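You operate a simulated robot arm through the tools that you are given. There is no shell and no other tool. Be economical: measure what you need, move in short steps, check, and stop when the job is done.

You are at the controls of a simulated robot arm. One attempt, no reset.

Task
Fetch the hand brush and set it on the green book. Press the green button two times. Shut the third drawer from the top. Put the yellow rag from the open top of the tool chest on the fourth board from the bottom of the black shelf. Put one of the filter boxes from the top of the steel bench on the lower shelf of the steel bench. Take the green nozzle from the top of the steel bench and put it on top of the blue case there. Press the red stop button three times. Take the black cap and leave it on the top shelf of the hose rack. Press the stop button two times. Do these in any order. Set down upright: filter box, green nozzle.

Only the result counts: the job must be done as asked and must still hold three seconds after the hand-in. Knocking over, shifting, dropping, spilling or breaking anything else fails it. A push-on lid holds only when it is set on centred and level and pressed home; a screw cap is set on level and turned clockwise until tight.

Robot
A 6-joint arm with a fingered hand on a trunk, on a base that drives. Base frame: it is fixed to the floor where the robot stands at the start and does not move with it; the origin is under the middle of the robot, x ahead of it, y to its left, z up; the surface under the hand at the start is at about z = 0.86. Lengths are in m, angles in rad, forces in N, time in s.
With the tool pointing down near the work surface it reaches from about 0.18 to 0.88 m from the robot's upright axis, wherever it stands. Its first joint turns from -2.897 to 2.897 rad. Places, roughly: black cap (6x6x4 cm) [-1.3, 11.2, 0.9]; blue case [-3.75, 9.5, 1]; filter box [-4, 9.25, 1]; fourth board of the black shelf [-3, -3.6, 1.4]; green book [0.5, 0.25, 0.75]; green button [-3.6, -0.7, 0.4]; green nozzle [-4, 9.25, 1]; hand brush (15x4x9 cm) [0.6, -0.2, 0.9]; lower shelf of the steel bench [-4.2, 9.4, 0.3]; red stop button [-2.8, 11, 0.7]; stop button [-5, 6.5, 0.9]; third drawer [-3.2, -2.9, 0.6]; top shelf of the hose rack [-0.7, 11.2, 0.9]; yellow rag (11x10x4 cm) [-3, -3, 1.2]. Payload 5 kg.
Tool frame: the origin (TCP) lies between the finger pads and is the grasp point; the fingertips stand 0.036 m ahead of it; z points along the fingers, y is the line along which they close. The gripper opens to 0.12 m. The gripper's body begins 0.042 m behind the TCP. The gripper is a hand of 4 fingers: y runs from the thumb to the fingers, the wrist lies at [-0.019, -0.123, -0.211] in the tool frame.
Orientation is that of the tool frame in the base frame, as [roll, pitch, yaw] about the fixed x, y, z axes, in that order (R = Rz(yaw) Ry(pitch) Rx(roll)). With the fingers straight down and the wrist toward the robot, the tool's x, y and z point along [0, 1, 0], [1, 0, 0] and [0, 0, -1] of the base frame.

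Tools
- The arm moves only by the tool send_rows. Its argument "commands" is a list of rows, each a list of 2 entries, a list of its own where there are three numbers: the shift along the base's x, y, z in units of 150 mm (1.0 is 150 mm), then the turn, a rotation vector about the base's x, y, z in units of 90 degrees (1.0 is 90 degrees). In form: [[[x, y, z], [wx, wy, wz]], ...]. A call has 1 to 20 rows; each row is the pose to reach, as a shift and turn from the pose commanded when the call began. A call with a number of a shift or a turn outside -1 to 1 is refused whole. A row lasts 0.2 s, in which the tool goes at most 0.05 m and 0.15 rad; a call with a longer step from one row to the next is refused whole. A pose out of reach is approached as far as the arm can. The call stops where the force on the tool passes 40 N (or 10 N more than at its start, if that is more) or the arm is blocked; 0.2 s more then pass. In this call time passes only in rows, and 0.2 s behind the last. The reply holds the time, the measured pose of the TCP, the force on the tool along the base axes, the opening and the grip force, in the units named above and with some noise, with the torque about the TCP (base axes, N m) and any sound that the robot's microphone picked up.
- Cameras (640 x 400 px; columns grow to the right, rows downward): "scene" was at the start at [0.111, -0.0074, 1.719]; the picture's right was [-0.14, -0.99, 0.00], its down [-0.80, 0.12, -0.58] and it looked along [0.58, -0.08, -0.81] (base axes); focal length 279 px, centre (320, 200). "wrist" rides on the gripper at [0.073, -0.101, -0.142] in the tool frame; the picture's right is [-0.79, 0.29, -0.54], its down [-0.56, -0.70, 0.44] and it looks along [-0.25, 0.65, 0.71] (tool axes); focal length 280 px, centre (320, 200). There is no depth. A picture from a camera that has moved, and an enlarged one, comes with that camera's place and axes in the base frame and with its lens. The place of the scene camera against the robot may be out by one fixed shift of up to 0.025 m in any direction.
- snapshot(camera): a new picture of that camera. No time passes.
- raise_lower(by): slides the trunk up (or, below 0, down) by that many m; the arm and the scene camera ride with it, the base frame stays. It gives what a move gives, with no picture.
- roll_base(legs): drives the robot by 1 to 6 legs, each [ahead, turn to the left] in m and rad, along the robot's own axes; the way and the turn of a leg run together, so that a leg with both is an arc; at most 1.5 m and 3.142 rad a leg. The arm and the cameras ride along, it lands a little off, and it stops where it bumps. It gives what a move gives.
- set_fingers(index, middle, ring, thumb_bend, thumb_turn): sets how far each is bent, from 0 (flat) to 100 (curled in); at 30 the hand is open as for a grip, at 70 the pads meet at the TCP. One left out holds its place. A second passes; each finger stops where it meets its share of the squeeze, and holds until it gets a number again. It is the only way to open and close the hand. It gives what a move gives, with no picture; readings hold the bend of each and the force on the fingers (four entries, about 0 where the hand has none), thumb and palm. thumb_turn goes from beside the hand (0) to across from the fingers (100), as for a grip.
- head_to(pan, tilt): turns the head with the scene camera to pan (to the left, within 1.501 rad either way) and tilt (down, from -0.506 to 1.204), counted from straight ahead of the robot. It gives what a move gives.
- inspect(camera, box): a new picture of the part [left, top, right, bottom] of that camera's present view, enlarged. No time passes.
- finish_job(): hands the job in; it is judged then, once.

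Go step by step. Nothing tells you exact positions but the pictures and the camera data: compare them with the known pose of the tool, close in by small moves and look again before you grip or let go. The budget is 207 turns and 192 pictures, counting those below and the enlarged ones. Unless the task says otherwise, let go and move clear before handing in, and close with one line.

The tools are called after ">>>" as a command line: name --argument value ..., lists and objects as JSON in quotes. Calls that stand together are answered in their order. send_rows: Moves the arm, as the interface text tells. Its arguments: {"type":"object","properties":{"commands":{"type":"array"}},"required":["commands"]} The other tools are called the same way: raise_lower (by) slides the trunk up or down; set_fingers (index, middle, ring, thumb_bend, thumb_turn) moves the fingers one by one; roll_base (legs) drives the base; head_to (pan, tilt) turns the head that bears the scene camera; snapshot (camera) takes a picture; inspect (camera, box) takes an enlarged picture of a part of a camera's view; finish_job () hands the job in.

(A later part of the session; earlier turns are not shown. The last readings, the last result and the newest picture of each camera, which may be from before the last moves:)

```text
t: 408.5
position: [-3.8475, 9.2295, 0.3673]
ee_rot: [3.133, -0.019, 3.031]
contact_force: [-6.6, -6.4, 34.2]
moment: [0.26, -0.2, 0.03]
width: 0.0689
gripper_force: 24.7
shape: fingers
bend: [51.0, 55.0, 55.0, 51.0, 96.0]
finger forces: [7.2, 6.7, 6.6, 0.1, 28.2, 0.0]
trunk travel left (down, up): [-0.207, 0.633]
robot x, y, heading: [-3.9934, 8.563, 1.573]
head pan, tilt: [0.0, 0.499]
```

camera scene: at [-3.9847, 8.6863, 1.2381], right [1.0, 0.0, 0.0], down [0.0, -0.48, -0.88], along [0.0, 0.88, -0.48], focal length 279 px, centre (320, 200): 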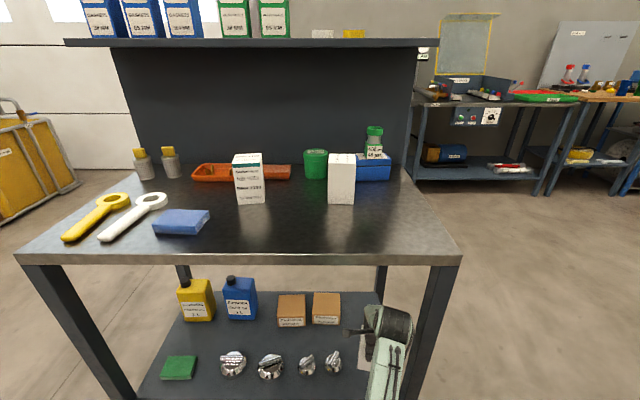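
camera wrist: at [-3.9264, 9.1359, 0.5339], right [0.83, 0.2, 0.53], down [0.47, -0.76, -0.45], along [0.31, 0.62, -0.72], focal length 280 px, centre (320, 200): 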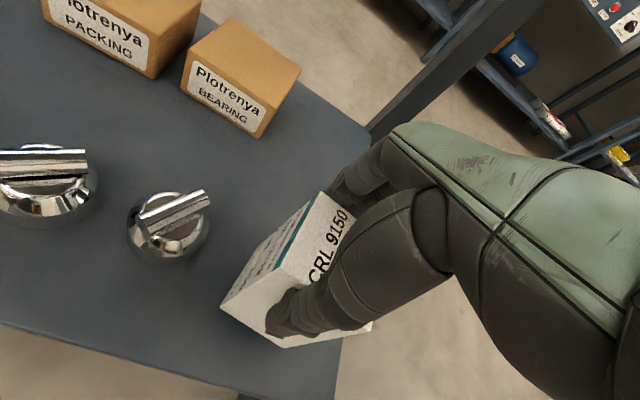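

Contact. Ease up, open, and lift off.

>>> send_rows --commands '[[[0, 0, 0.04], [0, 0, 0]]]'

>>> set_fingers --index 42 --middle 42 --ring 42 --thumb_bend 42

>>> set_fingers --index 34 --middle 34 --ring 34 --thumb_bend 30

>>> send_rows --commands '[[[0, 0, 0.15], [0, 0, 0]], [[0, 0, 0.4], [0, 0, 0]], [[0, 0, 0.6], [0, 0, 0]]]'

>>> snapshot --camera "wrist"

```text
t: 408.9
position: [-3.8467, 9.2274, 0.3677]
ee_rot: [3.141, -0.02, 3.035]
contact_force: [-3.2, 4.2, 15.1]
moment: [0.97, -0.29, 0.19]
width: 0.0688
gripper_force: 24.3
shape: fingers
bend: [50.0, 54.0, 55.0, 52.0, 96.0]
finger forces: [9.3, 8.5, 8.5, 0.0, 22.5, 0.0]
trunk travel left (down, up): [-0.207, 0.633]
robot x, y, heading: [-3.9947, 8.5596, 1.576]
head pan, tilt: [0.0, 0.499]
```

```text
t: 409.9
position: [-3.8481, 9.2278, 0.3651]
ee_rot: [-3.139, -0.017, 3.031]
contact_force: [-0.1, -1.3, -0.6]
moment: [0.02, -0.04, 0.03]
width: 0.0889
gripper_force: 0.5
shape: fingers
bend: [42.0, 42.0, 42.0, 42.0, 97.0]
finger forces: [0.0, 0.0, 0.1, 0.0, 0.8, 0.1]
trunk travel left (down, up): [-0.207, 0.633]
robot x, y, heading: [-3.9934, 8.5579, 1.575]
head pan, tilt: [0.0, 0.499]
```

```text
t: 410.9
position: [-3.846, 9.2288, 0.366]
ee_rot: [-3.139, -0.019, 3.033]
contact_force: [1.0, 1.1, 0.7]
moment: [-0.02, 0.0, 0.03]
width: 0.1175
gripper_force: 0.1
shape: fingers
bend: [34.0, 34.0, 34.0, 30.0, 96.0]
finger forces: [0.0, 0.1, 0.0, 0.0, 0.1, 0.0]
trunk travel left (down, up): [-0.207, 0.633]
robot x, y, heading: [-3.9976, 8.5621, 1.574]
head pan, tilt: [0.0, 0.499]
```

```text
t: 411.7
position: [-3.8461, 9.2269, 0.4566]
ee_rot: [-3.139, -0.017, 3.033]
contact_force: [0.1, 0.2, 0.1]
moment: [-0.02, 0.0, 0.02]
width: 0.1179
gripper_force: 0.1
shape: fingers
bend: [34.0, 34.0, 34.0, 30.0, 96.0]
finger forces: [0.0, 0.0, 0.1, 0.0, 0.0, 0.0]
trunk travel left (down, up): [-0.207, 0.633]
robot x, y, heading: [-3.9933, 8.5631, 1.573]
head pan, tilt: [0.0, 0.499]
```

```text
45 pictures are left
camera wrist: at [-3.9258, 9.1355, 0.5993], right [0.83, 0.2, 0.53], down [0.47, -0.76, -0.45], along [0.31, 0.62, -0.72], focal length 280 px, centre (320, 200)
```

wrist: 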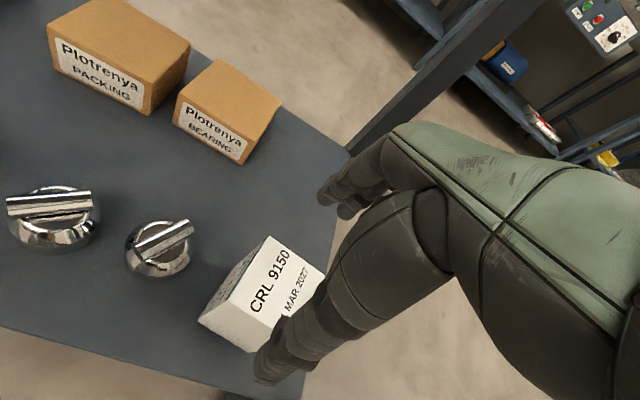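

The box stands on the lower shelf. Lift a bit more and back out.

>>> send_rows --commands '[[[0, 0, 0.2], [0, 0, 0]], [[0, 0, 0.35], [0, 0, 0]]]'

>>> roll_base --legs '[[-0.5, 0]]'

>>> snapshot --camera "scene"

>>> raise_lower --by 0.4

>>> head_to --pan -0.6 --tilt 0.35

>>> snapshot --camera "scene"

```text
t: 412.3
position: [-3.8466, 9.2275, 0.5086]
ee_rot: [-3.138, -0.019, 3.034]
contact_force: [-0.1, 0.3, -0.2]
moment: [0.01, -0.01, 0.01]
width: 0.1177
gripper_force: 0.1
shape: fingers
bend: [34.0, 34.0, 34.0, 30.0, 96.0]
finger forces: [0.0, 0.1, 0.0, 0.1, 0.1, 0.1]
trunk travel left (down, up): [-0.207, 0.633]
robot x, y, heading: [-3.9909, 8.5633, 1.576]
head pan, tilt: [0.0, 0.499]
```

```text
t: 415.5
position: [-3.8442, 8.7296, 0.5084]
ee_rot: [-3.138, -0.018, 3.033]
contact_force: [0.3, -0.4, 0.8]
moment: [-0.03, -0.01, -0.01]
width: 0.1177
gripper_force: 0.0
shape: fingers
bend: [34.0, 34.0, 34.0, 30.0, 96.0]
finger forces: [0.0, 0.1, 0.1, 0.1, 0.0, 0.0]
trunk travel left (down, up): [-0.207, 0.633]
robot x, y, heading: [-3.9904, 8.0603, 1.572]
head pan, tilt: [0.0, 0.499]
```

```text
44 pictures are left
camera scene: at [-3.9827, 8.187, 1.2383], right [1.0, 0.0, 0.0], down [0.0, -0.48, -0.88], along [0.0, 0.88, -0.48], focal length 279 px, centre (320, 200)
```

scene: 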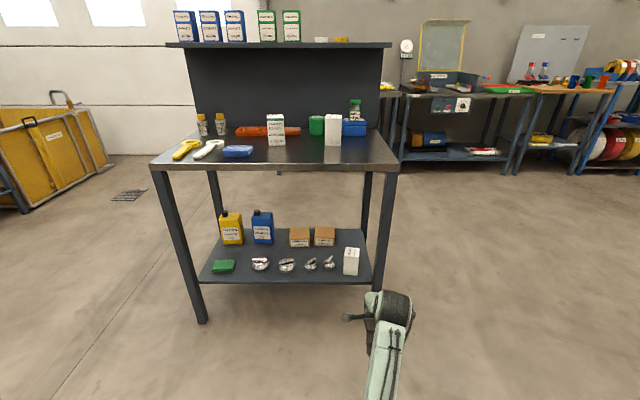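

```text
t: 419.3
position: [-3.8444, 8.7307, 0.9075]
ee_rot: [-3.138, -0.019, 3.031]
contact_force: [0.6, 0.3, 0.3]
moment: [0.03, 0.0, -0.02]
width: 0.1175
gripper_force: 0.0
shape: fingers
bend: [34.0, 34.0, 34.0, 30.0, 96.0]
finger forces: [0.1, 0.1, 0.0, 0.0, 0.0, 0.0]
trunk travel left (down, up): [-0.607, 0.233]
robot x, y, heading: [-3.991, 8.0641, 1.577]
head pan, tilt: [0.0, 0.499]
```

```text
t: 420.3
position: [-3.8447, 8.7311, 0.9088]
ee_rot: [-3.137, -0.018, 3.032]
contact_force: [-0.1, 0.2, 0.6]
moment: [0.03, 0.01, -0.01]
width: 0.1179
gripper_force: 0.1
shape: fingers
bend: [34.0, 34.0, 34.0, 30.0, 96.0]
finger forces: [0.1, 0.0, 0.0, 0.1, 0.1, 0.0]
trunk travel left (down, up): [-0.607, 0.233]
robot x, y, heading: [-3.9891, 8.0635, 1.577]
head pan, tilt: [-0.6, 0.351]
```

```text
43 pictures are left
camera scene: at [-3.9301, 8.1735, 1.6519], right [0.83, -0.56, 0.0], down [-0.19, -0.28, -0.94], along [0.53, 0.78, -0.34], focal length 279 px, centre (320, 200)
```

scene: 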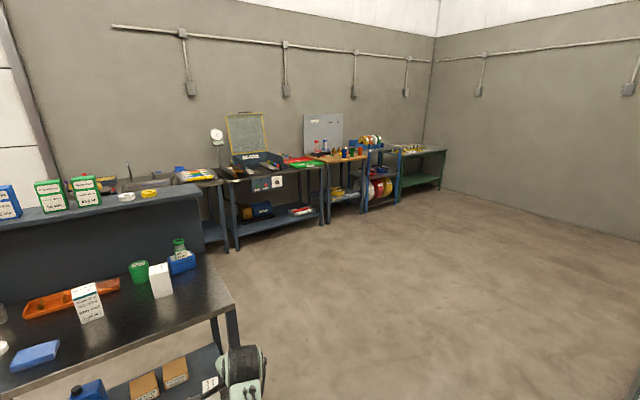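

Nozzle, case and boxes look right. Now drive round the bench to the hose tester: first east, then north.

>>> roll_base --legs '[[0, -1.159], [1.083, 0], [0, 0.998], [1.5, 0], [0, 0.155]]'

>>> head_to --pan 0 --tilt 0.55

>>> snapshot --camera "scene"

>>> snapshot --camera "wrist"

```text
t: 441.4
position: [-2.6424, 10.67, 0.9092]
ee_rot: [-3.138, -0.019, 3.033]
contact_force: [-0.1, 0.3, 0.2]
moment: [0.0, 0.0, 0.02]
width: 0.1177
gripper_force: 0.0
shape: fingers
bend: [34.0, 34.0, 34.0, 30.0, 96.0]
finger forces: [0.0, 0.0, 0.1, 0.0, 0.1, 0.1]
trunk travel left (down, up): [-0.607, 0.233]
robot x, y, heading: [-2.7884, 10.0048, 1.581]
head pan, tilt: [-0.6, 0.351]
```

```text
t: 442.4
position: [-2.6426, 10.6693, 0.9084]
ee_rot: [-3.138, -0.019, 3.033]
contact_force: [-0.3, 0.4, 0.4]
moment: [0.01, -0.01, -0.01]
width: 0.1179
gripper_force: 0.1
shape: fingers
bend: [34.0, 34.0, 34.0, 30.0, 96.0]
finger forces: [0.0, 0.1, 0.0, 0.0, 0.0, 0.1]
trunk travel left (down, up): [-0.607, 0.233]
robot x, y, heading: [-2.793, 10.003, 1.577]
head pan, tilt: [0.0, 0.55]
```

```text
42 pictures are left
camera scene: at [-2.7805, 10.1257, 1.6337], right [1.0, 0.0, 0.0], down [0.0, -0.52, -0.85], along [0.0, 0.85, -0.52], focal length 279 px, centre (320, 200)
```

scene: 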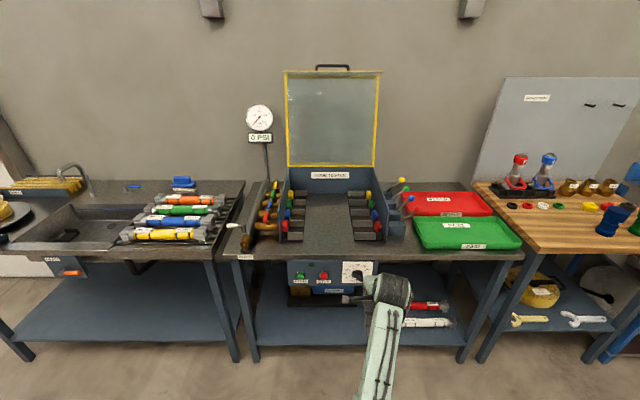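

```text
41 pictures are left
camera wrist: at [-2.7218, 10.5775, 1.0515], right [0.83, 0.2, 0.53], down [0.47, -0.76, -0.45], along [0.31, 0.62, -0.72], focal length 280 px, centre (320, 200)
```

wrist: 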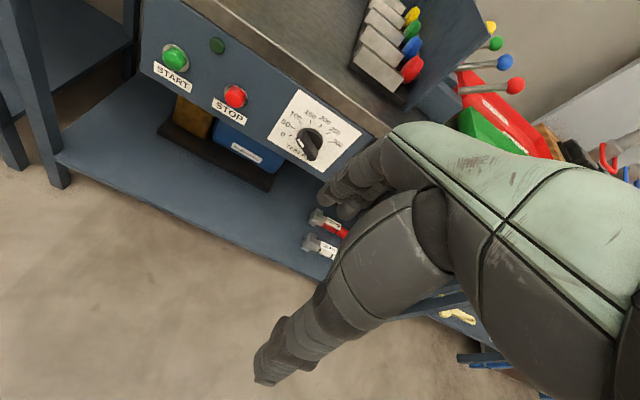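

The red STOP is on the front panel at about (−2.778,10.99,0.7). Lower the trunk 0.27 for a second sight line.

>>> raise_lower --by -0.27

>>> snapshot --camera "wrist"

```text
t: 445.1
position: [-2.6428, 10.6696, 0.6377]
ee_rot: [-3.138, -0.019, 3.033]
contact_force: [0.5, 0.5, -0.2]
moment: [0.0, 0.0, -0.01]
width: 0.1176
gripper_force: 0.0
shape: fingers
bend: [34.0, 34.0, 34.0, 30.0, 96.0]
finger forces: [0.0, 0.1, 0.0, 0.0, 0.1, 0.0]
trunk travel left (down, up): [-0.337, 0.503]
robot x, y, heading: [-2.7888, 10.0008, 1.576]
head pan, tilt: [0.0, 0.55]
```

```text
40 pictures are left
camera wrist: at [-2.7218, 10.5774, 0.7816], right [0.83, 0.2, 0.53], down [0.47, -0.76, -0.45], along [0.31, 0.62, -0.72], focal length 280 px, centre (320, 200)
```

wrist: 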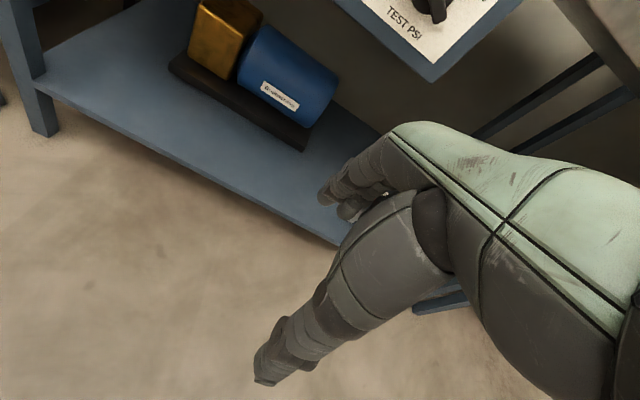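

I'll point the index finger and pitch the hand forward to 40° below horizontal.

>>> set_fingers --index 30 --middle 95 --ring 95 --thumb_bend 85

>>> send_rows --commands '[[[-0.2, 0, 0], [0, 0, 0.069]], [[-0.4, 0, 0], [0, 0, 0.069]], [[-0.6, 0, 0], [0, 0, 0.069]], [[-0.83, 0, 0], [0, 0, 0.069]]]'

>>> send_rows --commands '[[[0, 0, 0], [0.09, 0, 0]], [[0, 0, 0.05], [0.18, 0, 0]], [[0, 0, 0.1], [0.27, 0, 0]], [[0, 0, 0.15], [0.36, 0, 0]], [[0, 0, 0.2], [0.45, 0, 0]], [[0, 0, 0.23], [0.54, 0, 0]], [[0, 0, 0.23], [0.556, 0, 0]]]'

>>> snapshot --camera "wrist"

```text
t: 446.1
position: [-2.6426, 10.6695, 0.6382]
ee_rot: [-3.14, -0.02, 3.034]
contact_force: [-0.8, -0.5, 0.2]
moment: [0.01, 0.0, -0.02]
width: 0.0348
gripper_force: 0.0
shape: fingers
bend: [30.0, 95.0, 95.0, 85.0, 100.0]
finger forces: [0.1, 0.0, 0.0, 0.1, 0.0, 0.1]
trunk travel left (down, up): [-0.337, 0.503]
robot x, y, heading: [-2.7876, 10.0011, 1.576]
head pan, tilt: [0.0, 0.55]
```

```text
t: 447.1
position: [-2.7669, 10.6703, 0.6382]
ee_rot: [-3.138, -0.021, 3.14]
contact_force: [0.3, 0.2, -0.6]
moment: [0.02, -0.02, 0.02]
width: 0.035
gripper_force: 0.1
shape: fingers
bend: [30.0, 95.0, 95.0, 85.0, 100.0]
finger forces: [0.0, 0.1, 0.1, 0.0, 0.0, 0.0]
trunk travel left (down, up): [-0.337, 0.503]
robot x, y, heading: [-2.7889, 10.0035, 1.578]
head pan, tilt: [0.0, 0.55]
```

```text
t: 448.7
position: [-2.7661, 10.6703, 0.674]
ee_rot: [2.271, -0.015, -3.127]
contact_force: [0.0, 0.4, -0.1]
moment: [0.02, -0.01, -0.01]
width: 0.035
gripper_force: 0.1
shape: fingers
bend: [30.0, 95.0, 95.0, 85.0, 100.0]
finger forces: [0.1, 0.0, 0.1, 0.0, 0.1, 0.1]
trunk travel left (down, up): [-0.337, 0.503]
robot x, y, heading: [-2.7875, 10.0018, 1.578]
head pan, tilt: [0.0, 0.55]
```

```text
39 pictures are left
camera wrist: at [-2.8355, 10.4948, 0.6873], right [0.8, -0.22, 0.56], down [0.55, -0.1, -0.83], along [0.24, 0.97, 0.04], focal length 280 px, centre (320, 200)
```

wrist: 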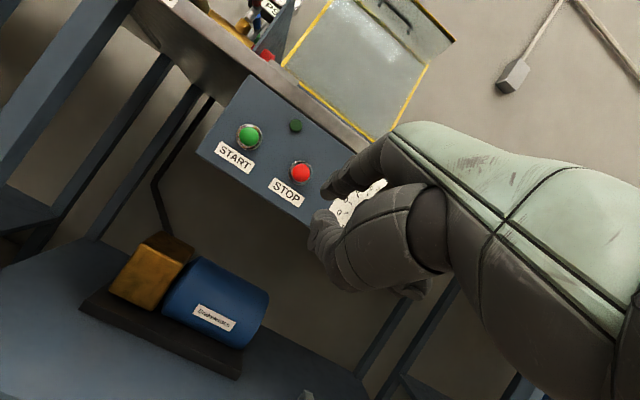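

STOP triangulates to (−2.774, 10.961, 0.727). Roll 0.15 m forward and raise the tip to that height.

>>> send_rows --commands '[[[0.01, 0, 0.16], [0, 0, 0]]]'

>>> roll_base --legs '[[0.15, 0]]'

>>> snapshot --camera "wrist"

>>> inspect --camera "scene" --box '[250, 200, 400, 320]'

```text
t: 449.1
position: [-2.7644, 10.6702, 0.6968]
ee_rot: [2.27, -0.013, -3.127]
contact_force: [-0.8, -0.2, 1.3]
moment: [0.03, 0.03, 0.04]
width: 0.035
gripper_force: 0.0
shape: fingers
bend: [30.0, 95.0, 95.0, 85.0, 100.0]
finger forces: [0.0, 0.1, 0.1, 0.1, 0.0, 0.1]
trunk travel left (down, up): [-0.337, 0.503]
robot x, y, heading: [-2.7855, 10.0079, 1.576]
head pan, tilt: [0.0, 0.55]
```

```text
t: 450.6
position: [-2.7654, 10.8203, 0.6962]
ee_rot: [2.27, -0.012, -3.127]
contact_force: [0.5, 0.3, -0.4]
moment: [0.01, 0.01, 0.02]
width: 0.035
gripper_force: 0.0
shape: fingers
bend: [30.0, 95.0, 95.0, 85.0, 100.0]
finger forces: [0.1, 0.0, 0.0, 0.1, 0.1, 0.0]
trunk travel left (down, up): [-0.337, 0.503]
robot x, y, heading: [-2.7902, 10.1527, 1.578]
head pan, tilt: [0.0, 0.55]
```

```text
38 pictures are left
camera wrist: at [-2.8344, 10.6446, 0.7102], right [0.8, -0.22, 0.56], down [0.55, -0.11, -0.83], along [0.24, 0.97, 0.03], focal length 280 px, centre (320, 200)
```

wrist: 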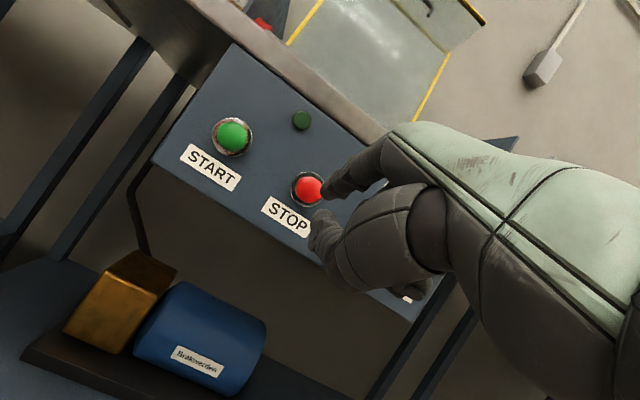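

```text
3.33 times, centred on (325, 260) of scene
camera zoom: at [-2.7811, 10.2764, 1.3636], right [1.0, 0.0, 0.0], down [0.0, -0.52, -0.85], along [0.0, 0.85, -0.52], focal length 929 px, centre (303, 0)
```

zoom: 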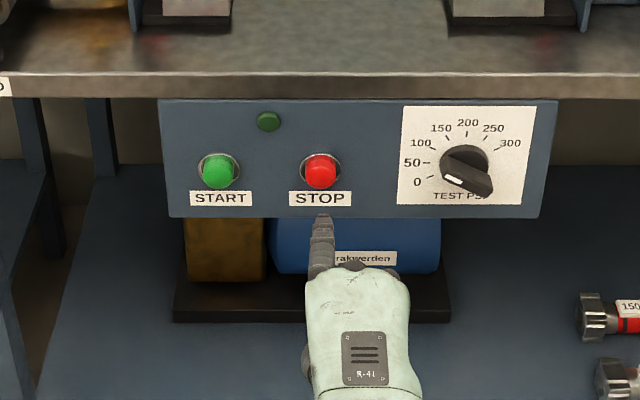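

Aligned with STOP. Approach and press.

>>> send_rows --commands '[[[0, 0.2, 0], [0, 0, 0]], [[0, 0.36, 0], [0, 0, 0]]]'

>>> send_rows --commands '[[[0, 0.04, 0], [0, 0, 0]], [[0, 0.08, 0], [0, 0, 0]], [[0, 0.12, 0], [0, 0, 0]], [[0, 0.16, 0], [0, 0, 0]]]'

>>> inspect --camera "scene" --box '[250, 200, 400, 320]'

```text
t: 451.2
position: [-2.7646, 10.8745, 0.6966]
ee_rot: [2.271, -0.013, -3.128]
contact_force: [0.3, 0.3, -0.3]
moment: [0.0, 0.01, 0.01]
width: 0.0351
gripper_force: 0.1
shape: fingers
bend: [30.0, 95.0, 95.0, 85.0, 100.0]
finger forces: [0.0, 0.0, 0.0, 0.0, 0.0, 0.0]
trunk travel left (down, up): [-0.337, 0.503]
robot x, y, heading: [-2.7853, 10.1528, 1.574]
head pan, tilt: [0.0, 0.55]
```

```text
t: 452.1
position: [-2.765, 10.8882, 0.7032]
ee_rot: [2.261, -0.015, -3.129]
contact_force: [0.5, -24.8, 8.3]
moment: [0.73, -0.04, 0.24]
width: 0.028
gripper_force: 11.0
shape: fingers
bend: [36.0, 95.0, 95.0, 85.0, 100.0]
finger forces: [21.1, 0.0, 0.0, 0.0, 0.0, 0.1]
trunk travel left (down, up): [-0.337, 0.503]
robot x, y, heading: [-2.7913, 10.1533, 1.575]
head pan, tilt: [0.0, 0.55]
heard: click
stopped in row 4: the force on the tool passed its limit at 43 N (the readings are from after the stop); the commanded pose is now the measured one
```

```text
3.33 times, centred on (325, 260) of scene
camera zoom: at [-2.7811, 10.2655, 1.3646], right [1.0, 0.0, 0.0], down [0.0, -0.52, -0.86], along [0.0, 0.86, -0.52], focal length 929 px, centre (303, 0)
```

zoom: 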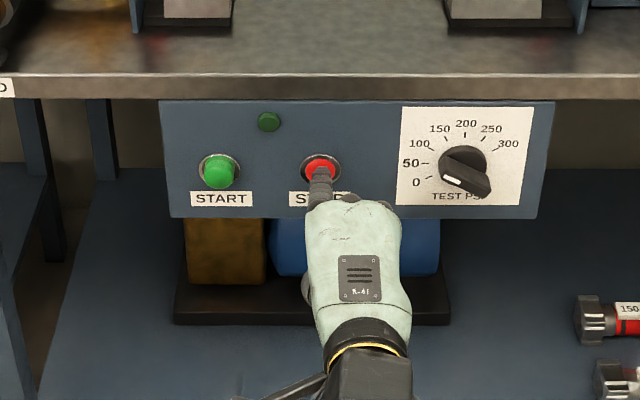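

First click. Release, and press twice more.

>>> send_rows --commands '[[[0, -0.1, 0], [0, 0, 0]], [[0, -0.22, 0], [0, 0, 0]], [[0, -0.22, 0], [0, 0, 0]]]'

>>> send_rows --commands '[[[0, 0.1, 0], [0, 0, 0]], [[0, 0.16, 0], [0, 0, 0]], [[0, 0.2, 0], [0, 0, 0]], [[0, 0.24, 0], [0, 0, 0]]]'

```text
t: 452.9
position: [-2.7641, 10.86, 0.697]
ee_rot: [2.269, -0.013, -3.131]
contact_force: [-1.2, -0.4, 0.7]
moment: [-0.02, 0.01, 0.01]
width: 0.0349
gripper_force: 0.2
shape: fingers
bend: [30.0, 95.0, 95.0, 85.0, 100.0]
finger forces: [0.1, 0.0, 0.0, 0.0, 0.1, 0.0]
trunk travel left (down, up): [-0.337, 0.503]
robot x, y, heading: [-2.7887, 10.1487, 1.575]
head pan, tilt: [0.0, 0.55]
```

```text
t: 453.9
position: [-2.7651, 10.888, 0.705]
ee_rot: [2.257, -0.015, -3.129]
contact_force: [-0.9, -24.9, 8.0]
moment: [0.73, -0.03, 0.23]
width: 0.028
gripper_force: 11.0
shape: fingers
bend: [37.0, 95.0, 95.0, 85.0, 100.0]
finger forces: [21.3, 0.1, 0.0, 0.0, 0.0, 0.0]
trunk travel left (down, up): [-0.337, 0.503]
robot x, y, heading: [-2.79, 10.1513, 1.575]
head pan, tilt: [0.0, 0.55]
heard: click
stopped in row 4: the force on the tool passed its limit at 43 N (the readings are from after the stop); the commanded pose is now the measured one
```

>>> send_rows --commands '[[[0, -0.1, 0], [0, 0, 0]], [[0, -0.22, 0], [0, 0, 0]], [[0, -0.22, 0], [0, 0, 0]]]'

>>> send_rows --commands '[[[0, 0.1, 0], [0, 0, 0]], [[0, 0.16, 0], [0, 0, 0]], [[0, 0.2, 0], [0, 0, 0]], [[0, 0.22, 0], [0, 0, 0]]]'

>>> send_rows --commands '[[[0, -0.2, 0], [0, 0, 0]], [[0, -0.5, 0], [0, 0, 0]], [[0, -0.8, 0], [0, 0, 0]]]'

```text
t: 454.7
position: [-2.7652, 10.8617, 0.6982]
ee_rot: [2.265, -0.015, -3.13]
contact_force: [-0.6, 0.0, 0.6]
moment: [-0.02, 0.0, 0.03]
width: 0.0349
gripper_force: 0.0
shape: fingers
bend: [30.0, 95.0, 95.0, 85.0, 100.0]
finger forces: [0.0, 0.0, 0.0, 0.1, 0.1, 0.0]
trunk travel left (down, up): [-0.337, 0.503]
robot x, y, heading: [-2.79, 10.1526, 1.574]
head pan, tilt: [0.0, 0.55]
```

```text
t: 455.9
position: [-2.7658, 10.8901, 0.7034]
ee_rot: [2.254, -0.017, -3.126]
contact_force: [0.6, -33.6, 8.1]
moment: [1.74, 0.07, 0.43]
width: 0.0298
gripper_force: 16.8
shape: fingers
bend: [35.0, 95.0, 95.0, 85.0, 100.0]
finger forces: [33.8, 0.1, 0.0, 0.0, 0.0, 0.1]
trunk travel left (down, up): [-0.337, 0.503]
robot x, y, heading: [-2.7896, 10.1482, 1.574]
head pan, tilt: [0.0, 0.55]
heard: click
stopped in row 4: the force on the tool passed its limit at 40 N (the readings are from after the stop); the commanded pose is now the measured one
```

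```text
t: 456.7
position: [-2.7655, 10.7731, 0.6998]
ee_rot: [2.262, -0.015, -3.128]
contact_force: [0.4, 0.4, 0.2]
moment: [-0.01, -0.01, -0.02]
width: 0.0348
gripper_force: 0.1
shape: fingers
bend: [30.0, 95.0, 95.0, 85.0, 100.0]
finger forces: [0.0, 0.0, 0.0, 0.0, 0.0, 0.0]
trunk travel left (down, up): [-0.337, 0.503]
robot x, y, heading: [-2.7936, 10.1551, 1.574]
head pan, tilt: [0.0, 0.55]
```

Three clicks done. Back off, raise the trunk, return the hand to pointing down, and drive east to the wooden bench.

>>> roll_base --legs '[[-0.35, 0]]'

>>> raise_lower --by 0.4

>>> send_rows --commands '[[[0, 0, 0], [-0.09, 0, 0]], [[0, 0, 0], [-0.18, 0, 0]], [[0, 0, 0], [-0.27, 0, 0]], [[0, 0, 0], [-0.36, 0, 0]], [[0, 0, 0], [-0.45, 0, 0]], [[0, 0, 0], [-0.54, 0, 0]], [[0, 0, 0], [-0.56, 0, 0]]]'

>>> set_fingers --index 30 --middle 30 --ring 30 --thumb_bend 30

>>> roll_base --legs '[[0, -1.571], [1.43, 0], [0, 1.571]]'

>>> snapshot --camera "scene"

>>> snapshot --camera "wrist"

```text
t: 459.1
position: [-2.7637, 10.4246, 0.6988]
ee_rot: [2.261, -0.016, -3.13]
contact_force: [-0.8, -0.3, 0.2]
moment: [0.0, -0.02, 0.0]
width: 0.0349
gripper_force: 0.1
shape: fingers
bend: [30.0, 95.0, 95.0, 85.0, 100.0]
finger forces: [0.1, 0.0, 0.0, 0.0, 0.0, 0.0]
trunk travel left (down, up): [-0.337, 0.503]
robot x, y, heading: [-2.7919, 9.8055, 1.571]
head pan, tilt: [0.0, 0.55]
```

```text
t: 462.9
position: [-2.7642, 10.4248, 1.0981]
ee_rot: [2.26, -0.016, -3.129]
contact_force: [0.0, -0.7, 0.0]
moment: [-0.02, -0.03, -0.02]
width: 0.0347
gripper_force: 0.0
shape: fingers
bend: [30.0, 95.0, 95.0, 85.0, 100.0]
finger forces: [0.0, 0.1, 0.0, 0.0, 0.0, 0.0]
trunk travel left (down, up): [-0.737, 0.103]
robot x, y, heading: [-2.7885, 9.803, 1.572]
head pan, tilt: [0.0, 0.55]
```

```text
t: 464.6
position: [-2.7645, 10.4255, 1.0986]
ee_rot: [-3.14, -0.02, 3.136]
contact_force: [0.5, 0.7, 0.3]
moment: [0.04, 0.04, -0.01]
width: 0.0347
gripper_force: 0.1
shape: fingers
bend: [30.0, 95.0, 95.0, 85.0, 100.0]
finger forces: [0.0, 0.1, 0.0, 0.0, 0.1, 0.1]
trunk travel left (down, up): [-0.737, 0.103]
robot x, y, heading: [-2.7845, 9.8005, 1.57]
head pan, tilt: [0.0, 0.55]
```

```text
t: 465.6
position: [-2.7636, 10.4261, 1.0986]
ee_rot: [-3.141, -0.019, 3.135]
contact_force: [0.2, 0.3, 0.1]
moment: [-0.04, -0.02, 0.05]
width: 0.1236
gripper_force: 0.1
shape: fingers
bend: [30.0, 30.0, 30.0, 30.0, 96.0]
finger forces: [0.0, 0.1, 0.0, 0.0, 0.1, 0.0]
trunk travel left (down, up): [-0.737, 0.103]
robot x, y, heading: [-2.7883, 9.8026, 1.571]
head pan, tilt: [0.0, 0.55]
```

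```text
t: 482.4
position: [-1.3061, 10.4159, 1.0986]
ee_rot: [3.14, -0.017, 3.098]
contact_force: [-0.1, 0.5, -0.4]
moment: [0.0, -0.01, -0.03]
width: 0.1232
gripper_force: 0.0
shape: fingers
bend: [30.0, 30.0, 30.0, 30.0, 96.0]
finger forces: [0.0, 0.0, 0.0, 0.0, 0.0, 0.1]
trunk travel left (down, up): [-0.737, 0.103]
robot x, y, heading: [-1.3575, 9.7958, 1.537]
head pan, tilt: [0.0, 0.55]
```

```text
35 pictures are left
camera scene: at [-1.3426, 9.9175, 1.7637], right [1.0, -0.04, 0.0], down [-0.02, -0.52, -0.85], along [0.03, 0.85, -0.52], focal length 279 px, centre (320, 200)
```

scene: 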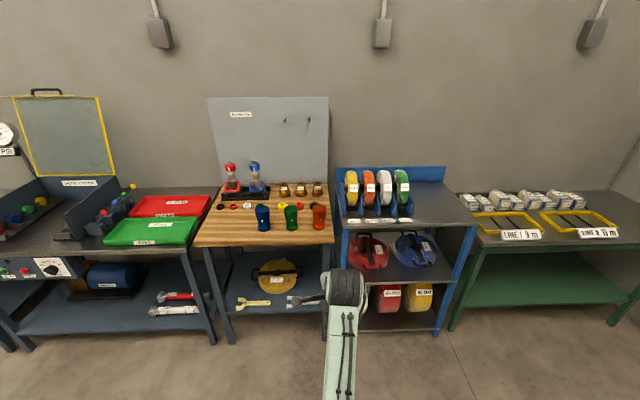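

```text
34 pictures are left
camera wrist: at [-1.38, 10.3189, 1.2408], right [0.81, 0.25, 0.53], down [0.52, -0.72, -0.45], along [0.27, 0.64, -0.72], focal length 280 px, centre (320, 200)
```

wrist: 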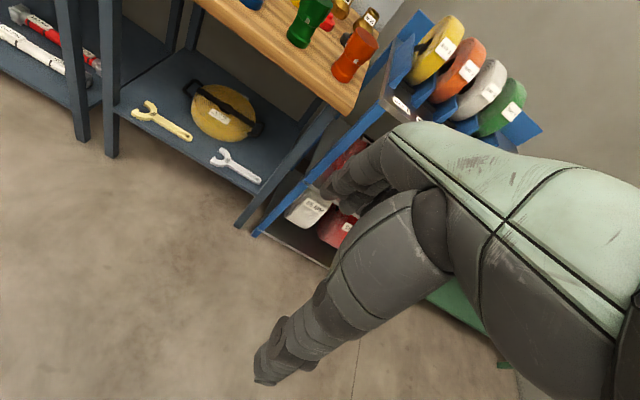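

>>> inspect --camera "scene" --box '[190, 140, 350, 260]'

>>> inspect --camera "scene" --box '[320, 150, 480, 260]'

```text
3.33 times, centred on (270, 200) of scene
camera zoom: at [-1.3426, 9.9175, 1.7637], right [1.0, -0.04, 0.0], down [-0.02, -0.52, -0.85], along [0.03, 0.85, -0.52], focal length 929 px, centre (487, 200)
```

zoom: 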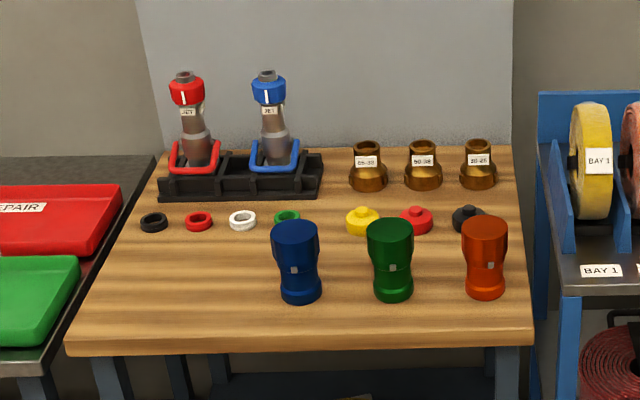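

```text
3.64 times, centred on (400, 205) of scene
camera zoom: at [-1.3426, 9.9175, 1.7637], right [1.0, -0.04, 0.0], down [-0.02, -0.52, -0.85], along [0.03, 0.85, -0.52], focal length 1013 px, centre (29, 182)
```

zoom: 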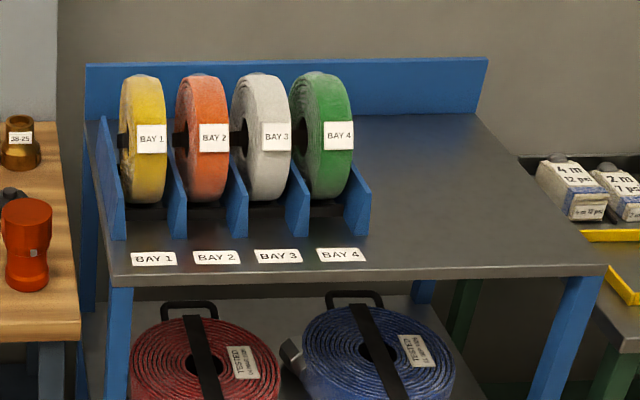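

The black cap (with knob) is behind the orange nozzle, at about (−1.336,11.288). I'll raise the trunk and drive 0.72 m nearer.

>>> raise_lower --by 0.1

>>> roll_base --legs '[[0, 0.034], [0.7, 0]]'

>>> snapshot --camera "wrist"

>>> inspect --camera "wrist" --box '[150, 50, 350, 250]'

```text
t: 483.7
position: [-1.3066, 10.4168, 1.1986]
ee_rot: [3.141, -0.018, 3.099]
contact_force: [1.0, -0.4, 0.1]
moment: [0.0, 0.01, -0.01]
width: 0.1232
gripper_force: 0.1
shape: fingers
bend: [30.0, 30.0, 30.0, 30.0, 96.0]
finger forces: [0.0, 0.0, 0.0, 0.0, 0.1, 0.1]
trunk travel left (down, up): [-0.837, 0.003]
robot x, y, heading: [-1.356, 9.795, 1.532]
head pan, tilt: [0.0, 0.55]
```

```text
t: 488.3
position: [-1.3278, 11.1193, 1.1994]
ee_rot: [-3.14, -0.018, 3.135]
contact_force: [-0.2, -0.5, 0.0]
moment: [0.01, -0.01, 0.0]
width: 0.1234
gripper_force: 0.0
shape: fingers
bend: [30.0, 30.0, 30.0, 30.0, 96.0]
finger forces: [0.0, 0.0, 0.0, 0.0, 0.0, 0.0]
trunk travel left (down, up): [-0.837, 0.003]
robot x, y, heading: [-1.3531, 10.4961, 1.57]
head pan, tilt: [0.0, 0.55]
```

```text
31 pictures are left
camera wrist: at [-1.3972, 11.0179, 1.341], right [0.8, 0.28, 0.53], down [0.55, -0.7, -0.45], along [0.24, 0.65, -0.72], focal length 280 px, centre (320, 200)
```

wrist: 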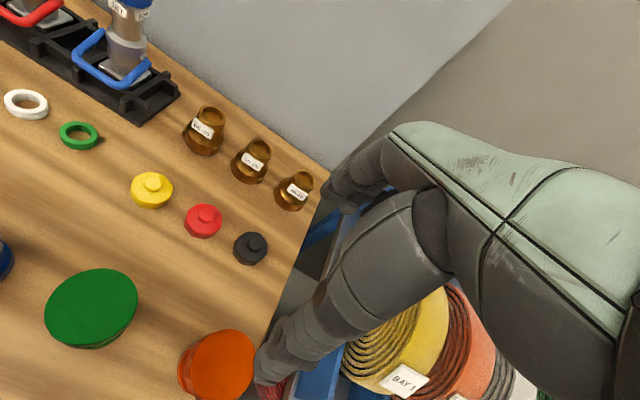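

```text
2.00 times, centred on (250, 150) of wrist
camera zoom: at [-1.3972, 11.0179, 1.341], right [0.8, 0.28, 0.53], down [0.55, -0.7, -0.45], along [0.24, 0.65, -0.72], focal length 561 px, centre (460, 300)
```

zoom: 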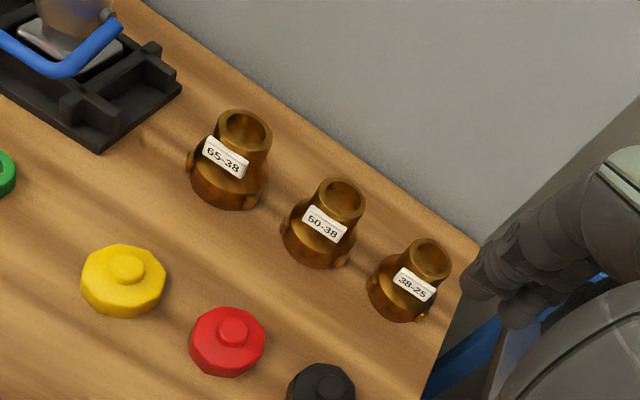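

The cap appears at (250,248) px. Lower the trunk 0.1 m for a second sight line.

>>> raise_lower --by -0.1

>>> inspect --camera "wrist" --box '[160, 120, 340, 300]'

```text
t: 489.6
position: [-1.3268, 11.1197, 1.0987]
ee_rot: [3.141, -0.017, 3.135]
contact_force: [-0.2, 0.2, -0.2]
moment: [-0.02, -0.02, 0.0]
width: 0.1235
gripper_force: 0.1
shape: fingers
bend: [30.0, 30.0, 30.0, 30.0, 96.0]
finger forces: [0.1, 0.0, 0.1, 0.1, 0.0, 0.1]
trunk travel left (down, up): [-0.737, 0.103]
robot x, y, heading: [-1.3522, 10.4964, 1.567]
head pan, tilt: [0.0, 0.55]
```

```text
2.22 times, centred on (250, 210) of wrist
camera zoom: at [-1.3972, 11.0183, 1.2409], right [0.8, 0.28, 0.53], down [0.55, -0.7, -0.45], along [0.24, 0.65, -0.72], focal length 623 px, centre (476, 178)
```

zoom: 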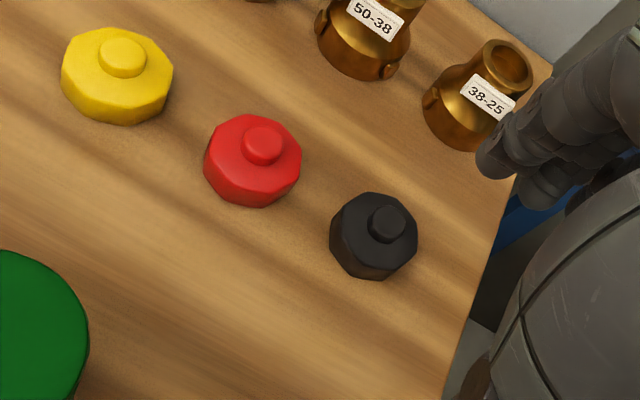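

Cap estimated near (−1.331,11.256). Move above it and look again.

>>> send_rows --commands '[[[-0.02, 0.3, 0], [0, 0, 0]], [[-0.03, 0.6, 0], [0, 0, 0]], [[-0.03, 0.9, -0.1], [0, 0, 0]]]'

>>> snapshot --camera "wrist"

>>> snapshot --camera "scene"

```text
t: 490.4
position: [-1.3319, 11.2554, 1.0818]
ee_rot: [-3.14, -0.017, 3.134]
contact_force: [0.2, 0.0, 0.8]
moment: [-0.01, 0.01, 0.0]
width: 0.1234
gripper_force: 0.0
shape: fingers
bend: [30.0, 30.0, 30.0, 30.0, 96.0]
finger forces: [0.1, 0.0, 0.0, 0.0, 0.0, 0.0]
trunk travel left (down, up): [-0.737, 0.103]
robot x, y, heading: [-1.3539, 10.4945, 1.569]
head pan, tilt: [0.0, 0.55]
```

```text
28 pictures are left
camera wrist: at [-1.4018, 11.154, 1.2244], right [0.8, 0.28, 0.53], down [0.55, -0.7, -0.45], along [0.24, 0.65, -0.72], focal length 280 px, centre (320, 200)
```

wrist: 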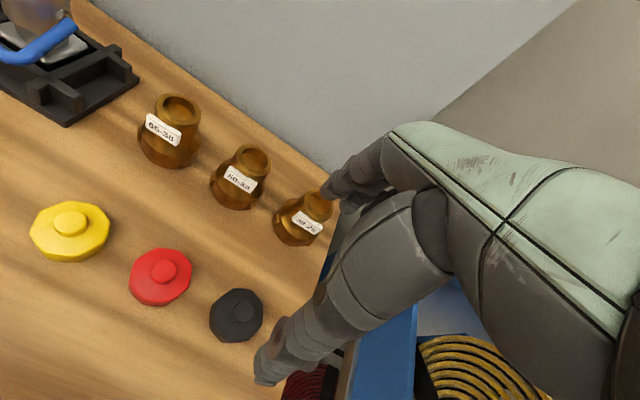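

```text
27 pictures are left
camera scene: at [-1.3447, 10.6202, 1.7635], right [1.0, 0.0, 0.0], down [0.0, -0.52, -0.85], along [0.0, 0.85, -0.52], focal length 279 px, centre (320, 200)
```

scene: 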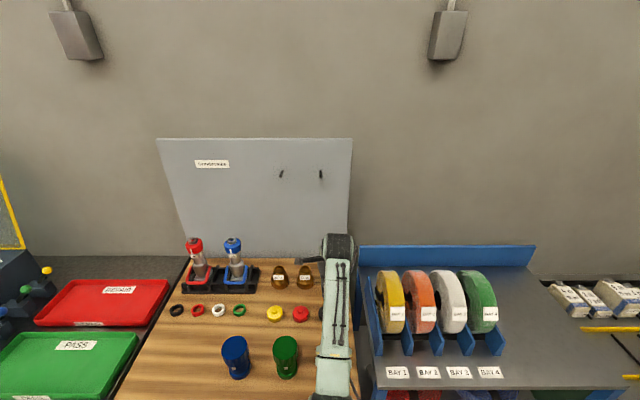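

Cap centre triangulates well: (−1.330,11.245), z≈0.885. Descend over it.

>>> send_rows --commands '[[[0.01, -0.06, -0.25], [0, 0, 0]], [[0.01, -0.06, -0.5], [0, 0, 0]], [[0.01, -0.06, -0.75], [0, 0, 0]], [[0.01, -0.06, -0.95], [0, 0, 0]]]'

>>> snapshot --camera "wrist"

```text
t: 491.4
position: [-1.3289, 11.245, 0.9399]
ee_rot: [3.14, -0.017, 3.134]
contact_force: [-0.5, 1.3, 0.0]
moment: [-0.01, 0.02, -0.01]
width: 0.1235
gripper_force: 0.0
shape: fingers
bend: [30.0, 30.0, 30.0, 30.0, 96.0]
finger forces: [0.0, 0.0, 0.0, 0.0, 0.0, 0.0]
trunk travel left (down, up): [-0.737, 0.103]
robot x, y, heading: [-1.3542, 10.4974, 1.564]
head pan, tilt: [0.0, 0.55]
```

```text
26 pictures are left
camera wrist: at [-1.3995, 11.1444, 1.0824], right [0.8, 0.28, 0.53], down [0.55, -0.7, -0.45], along [0.24, 0.65, -0.72], focal length 280 px, centre (320, 200)
```

wrist: 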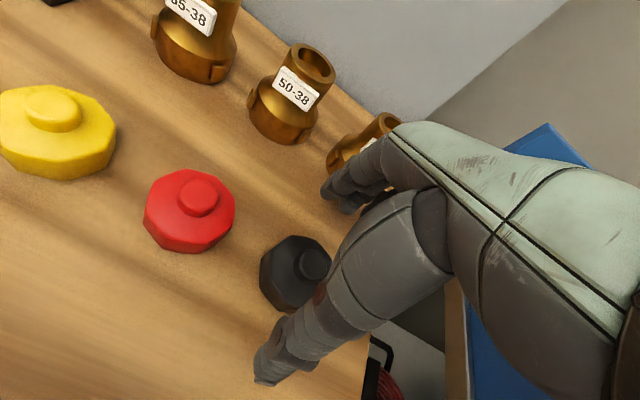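

>>> send_rows --commands '[[[0, 0, -0.1], [0, 0, 0]], [[0, 0, -0.2], [0, 0, 0]], [[0, 0, -0.24], [0, 0, 0]]]'

>>> set_fingers --index 50 --middle 50 --ring 50 --thumb_bend 50

>>> set_fingers --index 64 --middle 64 --ring 64 --thumb_bend 64

>>> snapshot --camera "wrist"

```text
t: 492.2
position: [-1.3304, 11.2448, 0.9137]
ee_rot: [3.124, -0.019, 3.136]
contact_force: [-0.9, -2.7, 36.4]
moment: [1.46, -0.41, -0.03]
width: 0.1236
gripper_force: 18.0
shape: fingers
bend: [30.0, 30.0, 30.0, 30.0, 96.0]
finger forces: [0.1, 28.5, 0.0, 0.0, 7.1, 0.0]
trunk travel left (down, up): [-0.737, 0.103]
robot x, y, heading: [-1.354, 10.4924, 1.567]
head pan, tilt: [0.0, 0.55]
```

```text
t: 492.7
position: [-1.3311, 11.2522, 0.9194]
ee_rot: [3.112, -0.021, 3.135]
contact_force: [-0.6, -7.3, 29.0]
moment: [-0.03, 0.4, 0.11]
width: 0.075
gripper_force: 14.3
shape: fingers
bend: [51.0, 38.0, 50.0, 44.0, 98.0]
finger forces: [18.4, 0.6, 0.0, 0.1, 9.8, 0.1]
trunk travel left (down, up): [-0.737, 0.103]
robot x, y, heading: [-1.351, 10.4962, 1.573]
head pan, tilt: [0.0, 0.55]
stopped: the force on the tool passed its limit at 46 N (the readings are from after the stop); the commanded pose is now the measured one
```

```text
t: 493.4
position: [-1.33, 11.2545, 0.9193]
ee_rot: [3.108, -0.018, 3.137]
contact_force: [-0.6, -8.3, 23.4]
moment: [-1.12, 0.09, 0.0]
width: 0.0531
gripper_force: 17.2
shape: fingers
bend: [58.0, 48.0, 64.0, 54.0, 99.0]
finger forces: [5.9, 3.7, 0.0, 0.1, 25.5, 0.0]
trunk travel left (down, up): [-0.737, 0.103]
robot x, y, heading: [-1.3528, 10.4964, 1.575]
head pan, tilt: [0.0, 0.55]
stopped: the force on the tool passed its limit at 41 N (the readings are from after the stop); the commanded pose is now the measured one
```

```text
25 pictures are left
camera wrist: at [-1.4001, 11.1488, 1.0593], right [0.8, 0.26, 0.54], down [0.55, -0.69, -0.48], along [0.24, 0.68, -0.7], focal length 280 px, centre (320, 200)
```

wrist: 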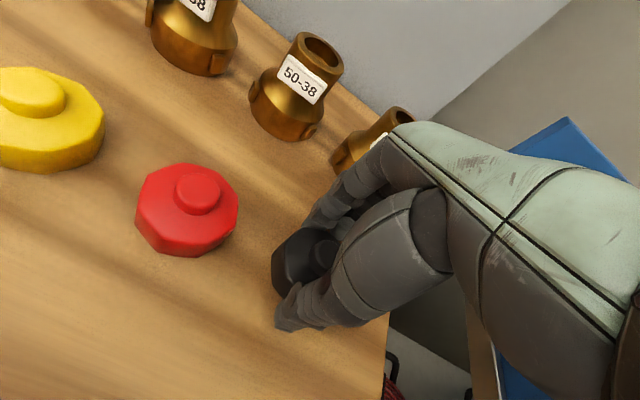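

The fingertips touch the table (z≈0.875). Ease up a few mm and squeeze again.

>>> send_rows --commands '[[[0, -0.02, 0.03], [0, 0, 0]]]'

>>> set_fingers --index 66 --middle 66 --ring 66 --thumb_bend 66

>>> send_rows --commands '[[[0, 0, 0.05], [0, 0, 0]], [[0, 0, 0.2], [0, 0, 0]]]'

>>> snapshot --camera "wrist"

```text
t: 493.8
position: [-1.3304, 11.25, 0.9206]
ee_rot: [3.117, -0.018, 3.135]
contact_force: [0.4, 0.8, 7.7]
moment: [0.2, 0.03, 0.01]
width: 0.0522
gripper_force: 13.6
shape: fingers
bend: [55.0, 46.0, 64.0, 56.0, 99.0]
finger forces: [9.5, 4.9, 0.0, 0.0, 12.3, 0.1]
trunk travel left (down, up): [-0.737, 0.103]
robot x, y, heading: [-1.3542, 10.495, 1.571]
head pan, tilt: [0.0, 0.55]
```

```text
t: 494.8
position: [-1.3306, 11.2493, 0.9207]
ee_rot: [3.114, -0.018, 3.134]
contact_force: [-0.3, 3.6, 10.0]
moment: [0.47, -0.13, 0.06]
width: 0.0521
gripper_force: 18.4
shape: fingers
bend: [54.0, 56.0, 66.0, 57.0, 99.0]
finger forces: [8.4, 14.5, 0.0, 0.0, 12.8, 0.1]
trunk travel left (down, up): [-0.737, 0.103]
robot x, y, heading: [-1.3514, 10.4983, 1.574]
head pan, tilt: [0.0, 0.55]
```

```text
t: 495.4
position: [-1.3292, 11.2479, 0.9488]
ee_rot: [3.121, -0.018, 3.134]
contact_force: [-0.1, 0.0, -0.7]
moment: [0.02, 0.01, 0.02]
width: 0.0521
gripper_force: 13.0
shape: fingers
bend: [54.0, 58.0, 66.0, 57.0, 99.0]
finger forces: [7.5, 5.7, 0.0, 0.0, 13.4, 0.1]
trunk travel left (down, up): [-0.737, 0.103]
robot x, y, heading: [-1.3526, 10.4962, 1.573]
head pan, tilt: [0.0, 0.55]
```

```text
24 pictures are left
camera wrist: at [-1.4002, 11.1444, 1.0893], right [0.8, 0.27, 0.53], down [0.55, -0.69, -0.47], along [0.24, 0.67, -0.7], focal length 280 px, centre (320, 200)
```

wrist: 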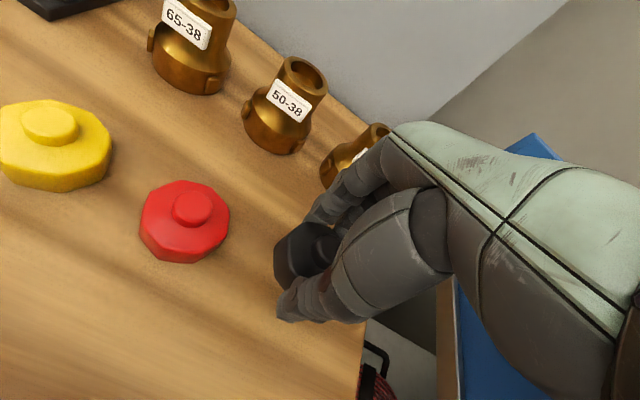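

The cap is held. Lift high, back away, and drive east to the hose rack.

>>> send_rows --commands '[[[0, 0, 0.25], [0, 0, 0]], [[0, -0.1, 0.5], [0, 0, 0]], [[0, -0.2, 0.75], [0, 0, 0]], [[0, -0.4, 0.9], [0, 0, 0]]]'

>>> raise_lower --by 0.1

>>> roll_base --legs '[[-0.45, 0], [0, -1.571], [0.78, 0], [0, 1.571]]'

>>> head_to --pan 0 --tilt 0.6

>>> snapshot --camera "scene"

>>> snapshot --camera "wrist"

```text
t: 496.4
position: [-1.3297, 11.1868, 1.0858]
ee_rot: [3.115, -0.019, 3.136]
contact_force: [-0.4, -0.3, -0.6]
moment: [0.0, 0.0, 0.0]
width: 0.0519
gripper_force: 13.1
shape: fingers
bend: [54.0, 58.0, 66.0, 57.0, 99.0]
finger forces: [7.6, 5.6, 0.0, 0.1, 13.3, 0.0]
trunk travel left (down, up): [-0.737, 0.103]
robot x, y, heading: [-1.3534, 10.4932, 1.566]
head pan, tilt: [0.0, 0.55]
```

```text
t: 497.7
position: [-1.3307, 11.1889, 1.1841]
ee_rot: [3.116, -0.02, 3.135]
contact_force: [-0.7, -0.4, 0.4]
moment: [0.01, 0.03, -0.02]
width: 0.0519
gripper_force: 13.6
shape: fingers
bend: [54.0, 58.0, 66.0, 57.0, 99.0]
finger forces: [7.6, 5.6, 0.1, 0.0, 13.4, 0.1]
trunk travel left (down, up): [-0.837, 0.003]
robot x, y, heading: [-1.3536, 10.4945, 1.566]
head pan, tilt: [0.0, 0.55]
```

```text
t: 513.9
position: [-0.547, 10.7373, 1.185]
ee_rot: [3.118, -0.019, 3.128]
contact_force: [0.4, 0.4, -1.6]
moment: [0.02, 0.01, 0.01]
width: 0.0516
gripper_force: 12.1
shape: fingers
bend: [54.0, 58.0, 66.0, 57.0, 99.0]
finger forces: [7.1, 5.3, 0.1, 0.0, 12.0, 0.0]
trunk travel left (down, up): [-0.837, 0.003]
robot x, y, heading: [-0.5762, 10.0425, 1.561]
head pan, tilt: [0.0, 0.55]
```

```text
t: 514.5
position: [-0.5471, 10.738, 1.1858]
ee_rot: [3.117, -0.019, 3.128]
contact_force: [-0.4, -0.2, 0.6]
moment: [0.01, -0.01, 0.01]
width: 0.0512
gripper_force: 12.4
shape: fingers
bend: [54.0, 58.0, 66.0, 57.0, 99.0]
finger forces: [7.1, 5.3, 0.1, 0.0, 12.1, 0.1]
trunk travel left (down, up): [-0.837, 0.003]
robot x, y, heading: [-0.5716, 10.0445, 1.564]
head pan, tilt: [0.0, 0.6]
```

```text
23 pictures are left
camera scene: at [-0.565, 10.1659, 1.8592], right [1.0, -0.01, 0.0], down [0.0, -0.56, -0.83], along [0.0, 0.83, -0.56], focal length 279 px, centre (320, 200)
```

scene: 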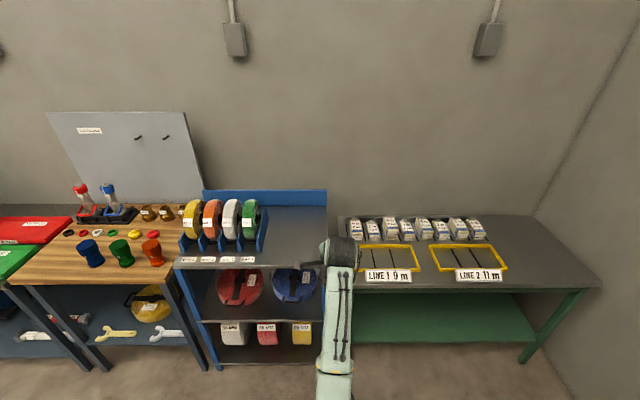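

```text
22 pictures are left
camera wrist: at [-0.6177, 10.6341, 1.3246], right [0.8, 0.27, 0.53], down [0.54, -0.7, -0.47], along [0.25, 0.67, -0.7], focal length 280 px, centre (320, 200)
```

wrist: 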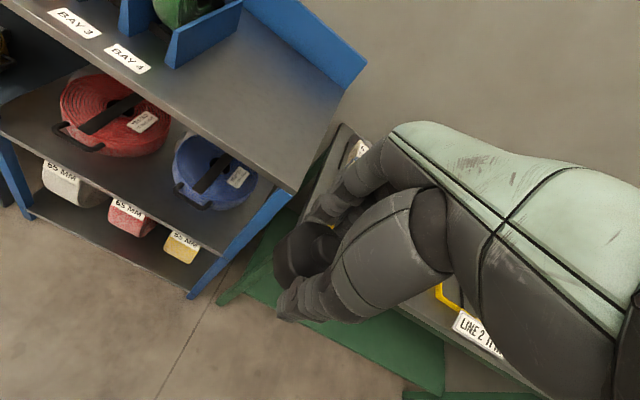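

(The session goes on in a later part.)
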